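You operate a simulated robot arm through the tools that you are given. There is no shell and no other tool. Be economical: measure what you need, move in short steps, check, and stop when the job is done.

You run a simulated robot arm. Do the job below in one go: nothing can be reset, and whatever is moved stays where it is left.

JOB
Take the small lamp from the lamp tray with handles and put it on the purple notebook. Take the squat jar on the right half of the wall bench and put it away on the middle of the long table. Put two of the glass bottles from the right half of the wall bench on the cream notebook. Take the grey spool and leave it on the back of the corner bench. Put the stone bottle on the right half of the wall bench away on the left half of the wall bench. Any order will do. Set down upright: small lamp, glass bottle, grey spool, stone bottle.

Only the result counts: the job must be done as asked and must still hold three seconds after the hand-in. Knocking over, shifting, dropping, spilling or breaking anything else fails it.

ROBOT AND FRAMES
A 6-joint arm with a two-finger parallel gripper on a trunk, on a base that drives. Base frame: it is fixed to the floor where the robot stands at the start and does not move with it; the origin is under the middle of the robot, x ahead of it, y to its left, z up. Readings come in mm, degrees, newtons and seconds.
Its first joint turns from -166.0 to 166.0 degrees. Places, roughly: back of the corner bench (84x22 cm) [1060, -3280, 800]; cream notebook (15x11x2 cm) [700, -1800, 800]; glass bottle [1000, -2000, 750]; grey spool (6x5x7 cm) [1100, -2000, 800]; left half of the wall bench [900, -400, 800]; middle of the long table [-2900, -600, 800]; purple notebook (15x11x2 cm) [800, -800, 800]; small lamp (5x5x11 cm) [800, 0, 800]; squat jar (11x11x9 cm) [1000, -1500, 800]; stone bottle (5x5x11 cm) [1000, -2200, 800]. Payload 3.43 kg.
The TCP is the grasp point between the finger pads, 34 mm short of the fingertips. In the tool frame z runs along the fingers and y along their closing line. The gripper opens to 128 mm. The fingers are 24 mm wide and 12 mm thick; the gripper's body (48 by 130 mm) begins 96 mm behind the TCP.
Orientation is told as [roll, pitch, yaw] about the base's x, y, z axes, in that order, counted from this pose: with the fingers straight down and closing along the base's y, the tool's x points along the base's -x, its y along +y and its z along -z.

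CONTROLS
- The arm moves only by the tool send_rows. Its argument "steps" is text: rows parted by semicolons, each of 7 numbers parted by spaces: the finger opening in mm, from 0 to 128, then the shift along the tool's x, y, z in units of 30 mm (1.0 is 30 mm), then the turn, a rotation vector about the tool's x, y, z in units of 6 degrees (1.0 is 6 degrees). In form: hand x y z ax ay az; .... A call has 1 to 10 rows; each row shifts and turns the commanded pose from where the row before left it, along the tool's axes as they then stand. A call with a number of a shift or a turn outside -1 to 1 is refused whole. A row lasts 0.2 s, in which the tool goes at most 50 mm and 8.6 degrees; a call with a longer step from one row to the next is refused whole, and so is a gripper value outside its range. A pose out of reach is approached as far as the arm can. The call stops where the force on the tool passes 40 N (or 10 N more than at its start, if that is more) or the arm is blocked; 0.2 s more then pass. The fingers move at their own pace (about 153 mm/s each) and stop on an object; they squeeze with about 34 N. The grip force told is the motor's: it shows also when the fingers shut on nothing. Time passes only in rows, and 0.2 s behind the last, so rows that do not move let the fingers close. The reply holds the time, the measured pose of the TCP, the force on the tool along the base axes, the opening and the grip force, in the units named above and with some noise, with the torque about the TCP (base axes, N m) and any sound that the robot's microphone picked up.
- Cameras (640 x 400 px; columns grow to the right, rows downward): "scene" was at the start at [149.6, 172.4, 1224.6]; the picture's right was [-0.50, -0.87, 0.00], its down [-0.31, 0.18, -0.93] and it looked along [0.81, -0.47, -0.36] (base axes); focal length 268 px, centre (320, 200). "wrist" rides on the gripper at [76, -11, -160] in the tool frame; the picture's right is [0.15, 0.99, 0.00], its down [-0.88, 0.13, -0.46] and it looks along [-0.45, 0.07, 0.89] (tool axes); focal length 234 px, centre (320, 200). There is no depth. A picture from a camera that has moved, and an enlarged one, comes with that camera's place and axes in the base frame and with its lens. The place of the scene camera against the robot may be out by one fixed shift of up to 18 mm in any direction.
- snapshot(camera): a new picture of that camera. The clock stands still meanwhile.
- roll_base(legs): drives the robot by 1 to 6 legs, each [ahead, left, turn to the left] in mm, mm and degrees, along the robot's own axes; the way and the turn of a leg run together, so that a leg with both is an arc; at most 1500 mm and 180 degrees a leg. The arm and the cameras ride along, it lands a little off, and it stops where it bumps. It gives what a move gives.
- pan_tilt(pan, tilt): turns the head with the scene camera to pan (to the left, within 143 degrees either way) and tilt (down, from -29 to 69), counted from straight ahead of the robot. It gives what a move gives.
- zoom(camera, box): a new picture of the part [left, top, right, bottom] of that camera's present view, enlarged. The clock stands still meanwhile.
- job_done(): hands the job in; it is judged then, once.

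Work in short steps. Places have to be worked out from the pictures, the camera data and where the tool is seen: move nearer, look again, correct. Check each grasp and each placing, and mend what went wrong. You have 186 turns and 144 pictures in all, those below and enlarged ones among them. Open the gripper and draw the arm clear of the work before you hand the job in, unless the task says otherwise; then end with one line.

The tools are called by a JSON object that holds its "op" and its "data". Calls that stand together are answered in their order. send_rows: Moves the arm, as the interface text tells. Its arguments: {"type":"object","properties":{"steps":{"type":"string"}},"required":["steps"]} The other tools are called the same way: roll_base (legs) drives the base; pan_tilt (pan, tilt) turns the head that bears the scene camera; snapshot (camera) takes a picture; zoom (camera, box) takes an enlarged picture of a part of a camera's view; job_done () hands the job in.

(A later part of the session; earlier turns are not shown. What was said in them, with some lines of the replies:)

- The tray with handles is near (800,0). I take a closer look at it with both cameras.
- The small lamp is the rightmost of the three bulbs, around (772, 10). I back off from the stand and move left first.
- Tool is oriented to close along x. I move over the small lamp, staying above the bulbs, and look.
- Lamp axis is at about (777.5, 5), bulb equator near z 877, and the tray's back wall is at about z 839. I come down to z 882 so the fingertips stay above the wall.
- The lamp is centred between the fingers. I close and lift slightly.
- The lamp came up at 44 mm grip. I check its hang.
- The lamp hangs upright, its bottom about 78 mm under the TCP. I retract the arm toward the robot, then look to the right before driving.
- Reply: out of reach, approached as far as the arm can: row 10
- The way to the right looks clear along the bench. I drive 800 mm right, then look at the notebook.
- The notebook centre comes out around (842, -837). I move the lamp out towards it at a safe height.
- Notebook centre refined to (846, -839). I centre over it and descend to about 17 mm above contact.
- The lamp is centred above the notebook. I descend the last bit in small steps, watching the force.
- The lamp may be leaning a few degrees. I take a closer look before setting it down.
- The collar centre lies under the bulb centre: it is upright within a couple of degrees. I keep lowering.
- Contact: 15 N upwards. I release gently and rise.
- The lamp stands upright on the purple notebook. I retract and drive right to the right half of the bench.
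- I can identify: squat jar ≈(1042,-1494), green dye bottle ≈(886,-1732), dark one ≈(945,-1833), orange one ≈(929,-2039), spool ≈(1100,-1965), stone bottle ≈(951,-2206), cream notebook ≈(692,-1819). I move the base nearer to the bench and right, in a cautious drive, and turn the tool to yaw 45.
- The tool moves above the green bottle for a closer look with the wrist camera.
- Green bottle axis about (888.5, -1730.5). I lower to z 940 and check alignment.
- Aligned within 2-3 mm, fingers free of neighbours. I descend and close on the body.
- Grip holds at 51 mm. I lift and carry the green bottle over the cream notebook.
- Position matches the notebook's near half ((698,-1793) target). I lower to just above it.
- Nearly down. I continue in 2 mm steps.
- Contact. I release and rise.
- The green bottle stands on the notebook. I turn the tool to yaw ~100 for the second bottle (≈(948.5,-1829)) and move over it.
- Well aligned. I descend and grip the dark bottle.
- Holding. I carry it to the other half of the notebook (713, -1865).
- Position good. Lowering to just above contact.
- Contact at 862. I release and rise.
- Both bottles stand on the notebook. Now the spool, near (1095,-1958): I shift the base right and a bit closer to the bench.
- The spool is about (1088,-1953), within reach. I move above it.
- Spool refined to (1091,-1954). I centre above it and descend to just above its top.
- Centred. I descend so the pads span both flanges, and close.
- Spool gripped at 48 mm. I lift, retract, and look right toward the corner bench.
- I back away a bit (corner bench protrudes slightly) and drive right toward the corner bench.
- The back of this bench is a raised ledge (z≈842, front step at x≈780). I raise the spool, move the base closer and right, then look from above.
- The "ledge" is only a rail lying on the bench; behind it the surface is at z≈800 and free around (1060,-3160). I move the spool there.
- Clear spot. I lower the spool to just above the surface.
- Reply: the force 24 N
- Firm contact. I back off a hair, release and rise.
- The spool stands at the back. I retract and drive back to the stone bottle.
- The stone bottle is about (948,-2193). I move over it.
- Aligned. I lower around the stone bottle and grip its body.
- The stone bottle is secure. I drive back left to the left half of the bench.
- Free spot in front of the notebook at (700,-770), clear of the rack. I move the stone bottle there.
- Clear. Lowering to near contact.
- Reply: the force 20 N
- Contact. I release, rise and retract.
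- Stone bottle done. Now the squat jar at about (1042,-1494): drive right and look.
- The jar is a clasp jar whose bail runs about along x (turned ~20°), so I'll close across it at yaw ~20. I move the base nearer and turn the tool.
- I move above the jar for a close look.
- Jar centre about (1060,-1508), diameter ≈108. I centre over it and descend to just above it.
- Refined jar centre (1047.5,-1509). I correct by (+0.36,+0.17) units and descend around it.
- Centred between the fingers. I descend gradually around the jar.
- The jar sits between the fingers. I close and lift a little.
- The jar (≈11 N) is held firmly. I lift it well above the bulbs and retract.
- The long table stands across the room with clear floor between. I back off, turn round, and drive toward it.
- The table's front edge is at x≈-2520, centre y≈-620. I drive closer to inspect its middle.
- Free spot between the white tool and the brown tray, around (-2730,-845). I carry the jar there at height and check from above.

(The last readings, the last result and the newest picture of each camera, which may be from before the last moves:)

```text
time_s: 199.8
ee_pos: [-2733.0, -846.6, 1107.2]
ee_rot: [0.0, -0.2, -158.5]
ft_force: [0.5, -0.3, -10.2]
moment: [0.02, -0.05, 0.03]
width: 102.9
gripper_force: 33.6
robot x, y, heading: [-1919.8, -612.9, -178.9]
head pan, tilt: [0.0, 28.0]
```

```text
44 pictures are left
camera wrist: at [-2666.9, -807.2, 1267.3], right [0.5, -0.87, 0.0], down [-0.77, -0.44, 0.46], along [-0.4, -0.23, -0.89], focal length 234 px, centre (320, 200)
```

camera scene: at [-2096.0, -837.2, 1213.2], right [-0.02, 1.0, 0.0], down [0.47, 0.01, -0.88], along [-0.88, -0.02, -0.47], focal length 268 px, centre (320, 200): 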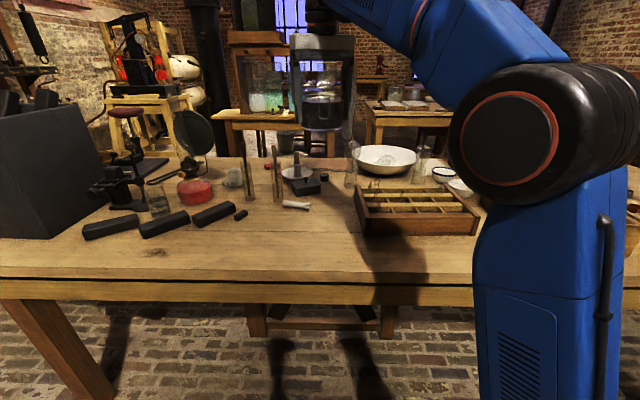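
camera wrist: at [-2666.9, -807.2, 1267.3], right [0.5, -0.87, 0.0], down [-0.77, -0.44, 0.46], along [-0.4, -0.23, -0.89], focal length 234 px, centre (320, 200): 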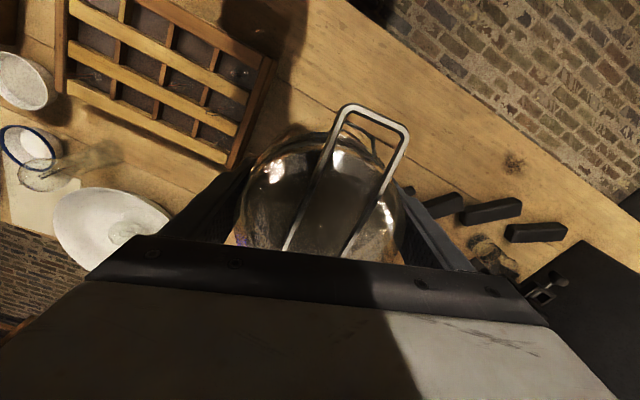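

Tray's left edge is at y≈-734, so there's ample room. I descend to about 25 mm above the table and check.

{"op": "send_rows", "data": {"steps": "90 0 0 0.8 0 0 0;90 0 0 0.9 0 0 0;90 0 0 0.9 0 0 0;90 0 0 0.9 0 0 0;90 0 0 0.9 0 0 0;90 0 0 0.9 0 0 0;90 0 0 0.9 0 0 0;90 0 0 0.9 0 0 0;90 0 0 0.6 0 0 0;90 0 0 0 0 0 0"}}

{"op": "zoom", "data": {"camera": "scene", "box": [240, 140, 400, 260]}}

{"op": "snapshot", "data": {"camera": "wrist"}}

```text
time_s: 201.9
ee_pos: [-2732.2, -846.3, 875.4]
ee_rot: [0.0, -0.2, -158.4]
ft_force: [0.5, -0.1, -10.1]
moment: [0.02, -0.02, 0.03]
width: 102.8
gripper_force: 34.3
robot x, y, heading: [-1915.3, -611.7, -178.4]
head pan, tilt: [0.0, 28.0]
```

```text
3.33 times, centred on (320, 200) of scene
camera zoom: at [-2096.0, -837.2, 1213.2], right [-0.02, 1.0, 0.0], down [0.47, 0.01, -0.88], along [-0.88, -0.02, -0.47], focal length 892 px, centre (320, 200)
```

zoom: 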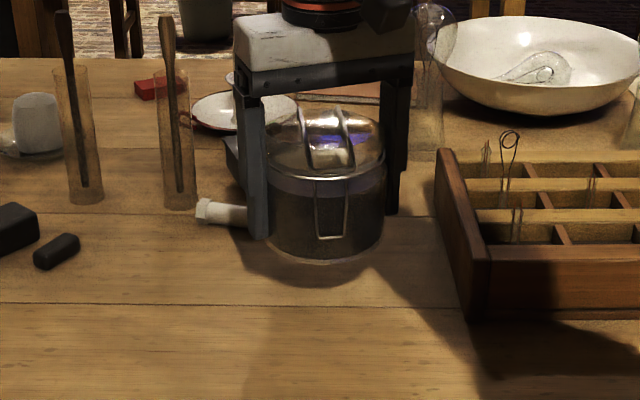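

```text
42 pictures are left
camera wrist: at [-2666.5, -808.0, 1034.8], right [0.5, -0.87, 0.0], down [-0.77, -0.44, 0.46], along [-0.4, -0.23, -0.89], focal length 234 px, centre (320, 200)
```

wrist: 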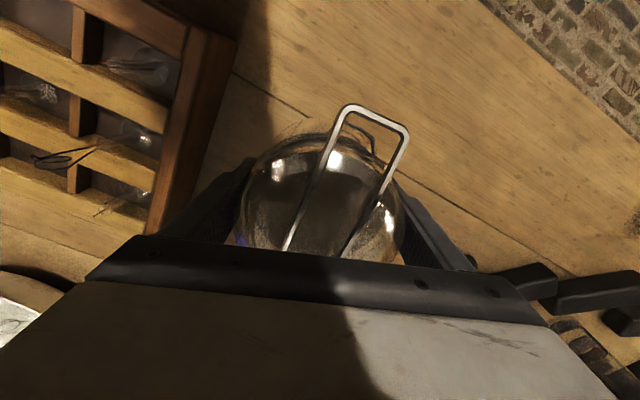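

Clear all round. Final lowering in small steps.

{"op": "send_rows", "data": {"steps": "90 0 0 0.4 0 0 0;90 0 0 0.3 0 0 0;90 0 0 0 0 0 0"}}

{"op": "send_rows", "data": {"steps": "90 0 0 0.08 0 0 0;90 0 0 0 0 0 0"}}

{"op": "send_rows", "data": {"steps": "90 0 0 0.07 0 0 0;90 0 0 0 0 0 0"}}

{"op": "send_rows", "data": {"steps": "90 0 0 0.05 0 0 0;90 0 0 0 0 0 0"}}

```text
time_s: 202.8
ee_pos: [-2731.8, -848.1, 854.7]
ee_rot: [0.1, -0.2, -158.4]
ft_force: [-0.8, -1.2, -10.0]
moment: [0.01, -0.04, 0.02]
width: 103.2
gripper_force: 33.8
robot x, y, heading: [-1920.0, -616.1, -178.7]
head pan, tilt: [0.0, 28.0]
```

```text
time_s: 203.3
ee_pos: [-2732.9, -846.8, 852.5]
ee_rot: [0.1, -0.2, -158.5]
ft_force: [0.0, 0.9, -10.5]
moment: [0.0, -0.02, -0.01]
width: 102.6
gripper_force: 34.4
robot x, y, heading: [-1915.6, -615.1, -178.5]
head pan, tilt: [0.0, 28.0]
```

```text
time_s: 203.9
ee_pos: [-2732.9, -847.2, 849.6]
ee_rot: [0.1, -0.2, -158.4]
ft_force: [-0.1, 0.4, -10.9]
moment: [0.02, -0.06, -0.01]
width: 102.7
gripper_force: 34.1
robot x, y, heading: [-1920.1, -614.7, -178.7]
head pan, tilt: [0.0, 28.0]
```

```text
time_s: 204.6
ee_pos: [-2732.1, -846.0, 849.2]
ee_rot: [0.1, -0.2, -158.5]
ft_force: [-0.2, -0.2, -10.5]
moment: [0.02, -0.03, -0.02]
width: 102.9
gripper_force: 33.6
robot x, y, heading: [-1917.4, -614.7, -178.7]
head pan, tilt: [0.0, 28.0]
```

{"op": "send_rows", "data": {"steps": "90 0 0 0.05 0 0 0;90 0 0 0 0 0 0"}}

{"op": "send_rows", "data": {"steps": "90 0 0 0.04 0 0 0;90 0 0 0 0 0 0"}}

{"op": "send_rows", "data": {"steps": "90 0 0 0.03 0 0 0;90 0 0 0 0 0 0"}}

```text
time_s: 205.2
ee_pos: [-2733.3, -847.3, 847.8]
ee_rot: [0.0, -0.2, -158.5]
ft_force: [0.3, 0.6, -9.9]
moment: [0.01, 0.0, -0.02]
width: 102.7
gripper_force: 33.1
robot x, y, heading: [-1921.5, -616.0, -178.6]
head pan, tilt: [0.0, 28.0]
```

```text
time_s: 205.8
ee_pos: [-2732.3, -846.1, 846.1]
ee_rot: [0.0, -0.2, -158.5]
ft_force: [-0.3, -0.2, -11.3]
moment: [0.01, -0.02, -0.02]
width: 102.8
gripper_force: 34.2
robot x, y, heading: [-1917.2, -612.1, -178.9]
head pan, tilt: [0.0, 28.0]
```

```text
time_s: 206.3
ee_pos: [-2733.5, -846.9, 845.6]
ee_rot: [-0.1, -0.3, -158.5]
ft_force: [0.6, 0.1, -11.1]
moment: [0.0, -0.03, -0.01]
width: 102.6
gripper_force: 33.5
robot x, y, heading: [-1919.4, -616.3, -178.7]
head pan, tilt: [0.0, 28.0]
```

{"op": "send_rows", "data": {"steps": "90 0 0 0.04 0 0 0;90 0 0 0 0 0 0"}}

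{"op": "send_rows", "data": {"steps": "90 0 0 0.04 0 0 0;90 0 0 0 0 0 0"}}

{"op": "zoom", "data": {"camera": "scene", "box": [280, 160, 370, 240]}}

```text
time_s: 206.9
ee_pos: [-2730.9, -846.7, 844.1]
ee_rot: [0.1, -0.2, -158.4]
ft_force: [0.5, 0.0, -11.0]
moment: [0.01, 0.0, -0.02]
width: 102.8
gripper_force: 34.1
robot x, y, heading: [-1916.6, -614.6, -178.7]
head pan, tilt: [0.0, 28.0]
```

```text
time_s: 207.6
ee_pos: [-2732.4, -846.7, 843.8]
ee_rot: [0.0, -0.2, -158.5]
ft_force: [-0.2, 0.4, -10.0]
moment: [0.03, 0.01, -0.04]
width: 102.8
gripper_force: 34.2
robot x, y, heading: [-1918.3, -613.1, -178.5]
head pan, tilt: [0.0, 28.0]
```

```text
5.00 times, centred on (325, 200) of scene
camera zoom: at [-2096.0, -837.2, 1213.2], right [-0.02, 1.0, 0.0], down [0.47, 0.01, -0.88], along [-0.88, -0.02, -0.47], focal length 1337 px, centre (295, 200)
```

zoom: 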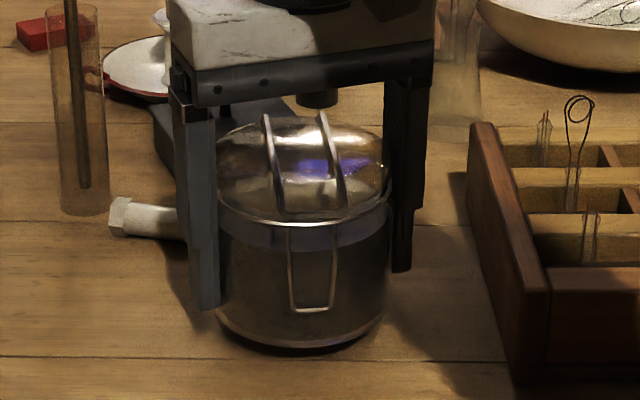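

Just a small gap left. I continue.

{"op": "send_rows", "data": {"steps": "90 0 0 0.05 0 0 0;90 0 0 0 0 0 0"}}

{"op": "send_rows", "data": {"steps": "90 0 0 0.05 0 0 0;90 0 0 0 0 0 0"}}

{"op": "send_rows", "data": {"steps": "90 0 0 0.05 0 0 0;90 0 0 0 0 0 0"}}

```text
time_s: 208.2
ee_pos: [-2732.2, -847.2, 840.6]
ee_rot: [0.0, -0.2, -158.6]
ft_force: [0.9, -0.6, -10.9]
moment: [0.03, -0.03, 0.02]
width: 102.7
gripper_force: 33.7
robot x, y, heading: [-1915.8, -611.8, -178.7]
head pan, tilt: [0.0, 28.0]
```

```text
time_s: 208.8
ee_pos: [-2732.8, -847.3, 838.8]
ee_rot: [-0.1, -0.1, -158.5]
ft_force: [0.6, -0.7, -9.4]
moment: [0.0, -0.01, -0.03]
width: 102.8
gripper_force: 33.8
robot x, y, heading: [-1920.0, -615.6, -178.7]
head pan, tilt: [0.0, 28.0]
```

```text
time_s: 209.3
ee_pos: [-2733.0, -846.3, 838.2]
ee_rot: [0.1, -0.2, -158.6]
ft_force: [-0.4, -0.3, -11.0]
moment: [-0.04, 0.03, 0.0]
width: 102.9
gripper_force: 33.8
robot x, y, heading: [-1919.4, -612.2, -178.7]
head pan, tilt: [0.0, 28.0]
```

{"op": "send_rows", "data": {"steps": "90 0 0 0.06 0 0 0;90 0 0 0 0 0 0"}}

{"op": "send_rows", "data": {"steps": "90 0 0 0.06 0 0 0;90 0 0 0 0 0 0"}}

{"op": "send_rows", "data": {"steps": "90 0 0 0.06 0 0 0;90 0 0 0 0 0 0"}}

{"op": "zoom", "data": {"camera": "scene", "box": [280, 160, 370, 240]}}

```text
time_s: 209.9
ee_pos: [-2733.0, -846.6, 836.3]
ee_rot: [0.1, -0.2, -158.5]
ft_force: [0.4, -0.5, -10.2]
moment: [0.02, -0.02, 0.01]
width: 102.8
gripper_force: 34.0
robot x, y, heading: [-1917.6, -611.5, -178.6]
head pan, tilt: [0.0, 28.0]
```

```text
time_s: 210.6
ee_pos: [-2731.8, -847.1, 835.7]
ee_rot: [0.0, -0.2, -158.5]
ft_force: [-0.1, -0.4, -9.5]
moment: [0.02, -0.03, 0.01]
width: 102.8
gripper_force: 33.8
robot x, y, heading: [-1916.8, -613.3, -178.7]
head pan, tilt: [0.0, 28.0]
```

```text
time_s: 211.2
ee_pos: [-2732.7, -846.4, 832.5]
ee_rot: [0.0, -0.2, -158.5]
ft_force: [0.5, 0.0, -10.5]
moment: [0.02, -0.02, -0.01]
width: 102.7
gripper_force: 34.1
robot x, y, heading: [-1916.2, -615.3, -178.7]
head pan, tilt: [0.0, 28.0]
```

```text
5.00 times, centred on (325, 200) of scene
camera zoom: at [-2096.0, -837.2, 1213.2], right [-0.02, 1.0, 0.0], down [0.47, 0.01, -0.88], along [-0.88, -0.02, -0.47], focal length 1337 px, centre (295, 200)
```

zoom: 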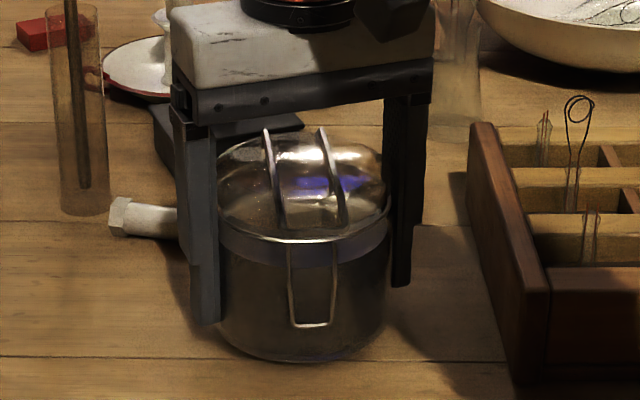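

{"op": "send_rows", "data": {"steps": "90 0 0 0.06 0 0 0;90 0 0 0 0 0 0"}}

{"op": "send_rows", "data": {"steps": "90 0 0 0.05 0 0 0;90 0 0 0 0 0 0"}}

{"op": "send_rows", "data": {"steps": "90 0 0 0.05 0 0 0;90 0 0 0 0 0 0"}}

```text
time_s: 211.8
ee_pos: [-2733.4, -846.0, 831.8]
ee_rot: [0.0, -0.2, -158.5]
ft_force: [0.0, -0.7, -10.8]
moment: [-0.01, -0.01, 0.02]
width: 102.7
gripper_force: 34.3
robot x, y, heading: [-1919.5, -610.4, -178.4]
head pan, tilt: [0.0, 28.0]
```

```text
time_s: 212.3
ee_pos: [-2733.1, -846.1, 829.7]
ee_rot: [0.0, -0.2, -158.5]
ft_force: [0.0, -0.4, -10.7]
moment: [-0.01, 0.0, 0.02]
width: 102.9
gripper_force: 34.0
robot x, y, heading: [-1916.5, -615.0, -178.6]
head pan, tilt: [0.0, 28.0]
```

```text
time_s: 212.9
ee_pos: [-2733.4, -846.7, 828.1]
ee_rot: [0.0, -0.2, -158.5]
ft_force: [-0.2, -0.2, -9.4]
moment: [0.0, 0.0, -0.01]
width: 102.5
gripper_force: 34.4
robot x, y, heading: [-1918.1, -612.7, -178.8]
head pan, tilt: [0.0, 28.0]
```

{"op": "send_rows", "data": {"steps": "90 0 0 0.06 0 0 0;90 0 0 0 0 0 0"}}

{"op": "send_rows", "data": {"steps": "90 0 0 0.05 0 0 0;90 0 0 0 0 0 0"}}

{"op": "zoom", "data": {"camera": "scene", "box": [290, 190, 350, 240]}}

```text
time_s: 213.6
ee_pos: [-2731.5, -846.1, 825.9]
ee_rot: [-0.1, -0.2, -158.5]
ft_force: [-0.1, 0.5, -11.1]
moment: [0.01, -0.03, -0.01]
width: 102.6
gripper_force: 34.0
robot x, y, heading: [-1920.3, -615.3, -178.7]
head pan, tilt: [0.0, 28.0]
```

```text
time_s: 214.2
ee_pos: [-2733.3, -846.4, 825.9]
ee_rot: [0.0, -0.3, -158.4]
ft_force: [1.2, 1.9, 5.8]
moment: [-0.34, -0.71, 0.16]
width: 102.6
gripper_force: 34.0
robot x, y, heading: [-1917.4, -613.7, -179.0]
head pan, tilt: [0.0, 28.0]
```

```text
8.00 times, centred on (320, 215) of scene
camera zoom: at [-2095.5, -836.9, 1213.3], right [-0.02, 1.0, 0.0], down [0.47, 0.01, -0.88], along [-0.88, -0.02, -0.47], focal length 2140 px, centre (320, 80)
```

zoom: 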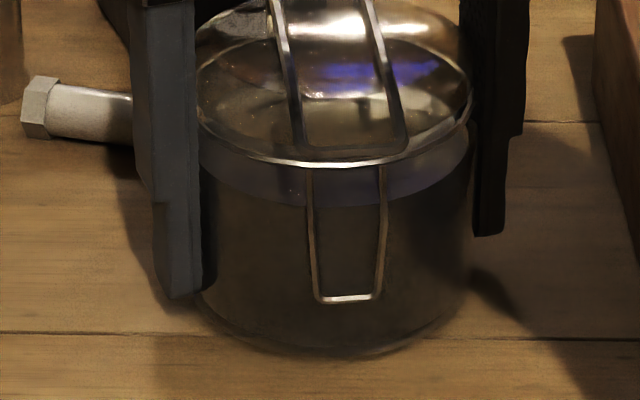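

Contact with the table. I release and rise straight up.

{"op": "send_rows", "data": {"steps": "103 0 0 0 0 0 0;106 0 0 0 0 0 0;112 0 0 0 0 0 0;120 0 0 0 0 0 0;124 0 0 0 0 0 0;124 0 0 -0.4 0 0 0;124 0 0 -0.8 0 0 0;124 0 0 -0.9 0 0 0;124 0 0 -0.9 0 0 0;124 0 0 -0.9 0 0 0"}}

{"op": "send_rows", "data": {"steps": "124 0 0 -0.9 0 0 0;124 0 0 -0.9 0 0 0;124 0 0 -0.9 0 0 0;124 0.5 0 -0.9 0 0 0;124 1 0 -0.5 0 0 0;124 1 0 0 0 0 0;124 1 0 0 0 0 0;124 1 0 0 0 0 0;124 1 0 0 0 0 0;124 1 0 0 0 0 0"}}

{"op": "snapshot", "data": {"camera": "scene"}}

```text
time_s: 216.3
ee_pos: [-2731.3, -846.9, 940.7]
ee_rot: [0.1, -0.2, -158.5]
ft_force: [0.5, -0.3, -1.2]
moment: [-0.01, -0.04, 0.01]
width: 124.0
gripper_force: 0.1
robot x, y, heading: [-1917.8, -615.0, -178.9]
head pan, tilt: [0.0, 28.0]
```

```text
time_s: 218.6
ee_pos: [-2549.6, -775.2, 1063.5]
ee_rot: [-0.2, -0.2, -158.5]
ft_force: [-0.7, 0.2, 0.2]
moment: [0.05, -0.05, -0.02]
width: 124.3
gripper_force: 0.1
robot x, y, heading: [-1919.3, -610.5, -178.7]
head pan, tilt: [0.0, 28.0]
```

```text
38 pictures are left
camera scene: at [-2096.0, -837.3, 1213.2], right [-0.02, 1.0, 0.0], down [0.47, 0.01, -0.88], along [-0.88, -0.02, -0.47], focal length 268 px, centre (320, 200)
```

scene: 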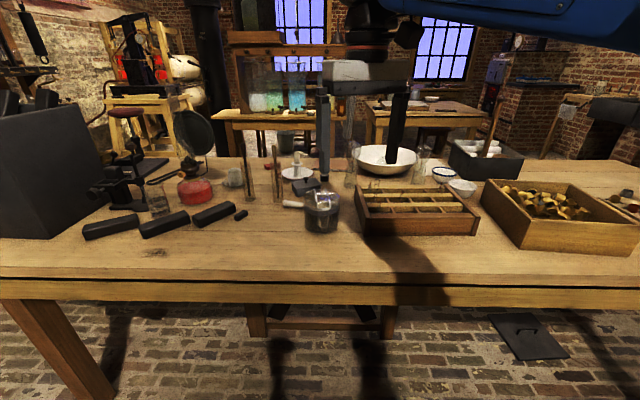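

The jar stands freely in the table's middle section and nothing around it moved. I back the robot off to leave the arm clear.

{"op": "roll_base", "data": {"legs": [[-350, 0, 0]]}}

{"op": "snapshot", "data": {"camera": "scene"}}

```text
time_s: 220.8
ee_pos: [-2195.6, -762.8, 1064.6]
ee_rot: [0.0, -0.2, -158.9]
ft_force: [0.9, -0.5, -0.2]
moment: [0.02, 0.01, 0.0]
width: 124.1
gripper_force: 0.1
robot x, y, heading: [-1563.6, -606.2, -179.5]
head pan, tilt: [0.0, 28.0]
```

```text
37 pictures are left
camera scene: at [-1742.3, -829.3, 1213.3], right [-0.01, 1.0, 0.0], down [0.47, 0.01, -0.88], along [-0.88, -0.01, -0.47], focal length 268 px, centre (320, 200)
```

scene: 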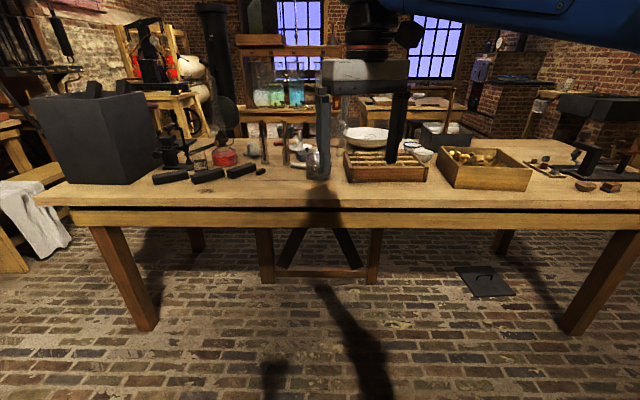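

The jar is near the lengthwise middle of the table, the arm is clear and the gripper is open. Every item has been placed, so I hand the job in.

{"op": "job_done", "data": {}}

```text
The job is handed in.
```

I placed all six items and handed the job in. The small lamp, both glass bottles, the grey spool and the stone bottle were upright when last seen. The squat jar stands in the middle section of the long table, beside a tray that fills the exact centre.
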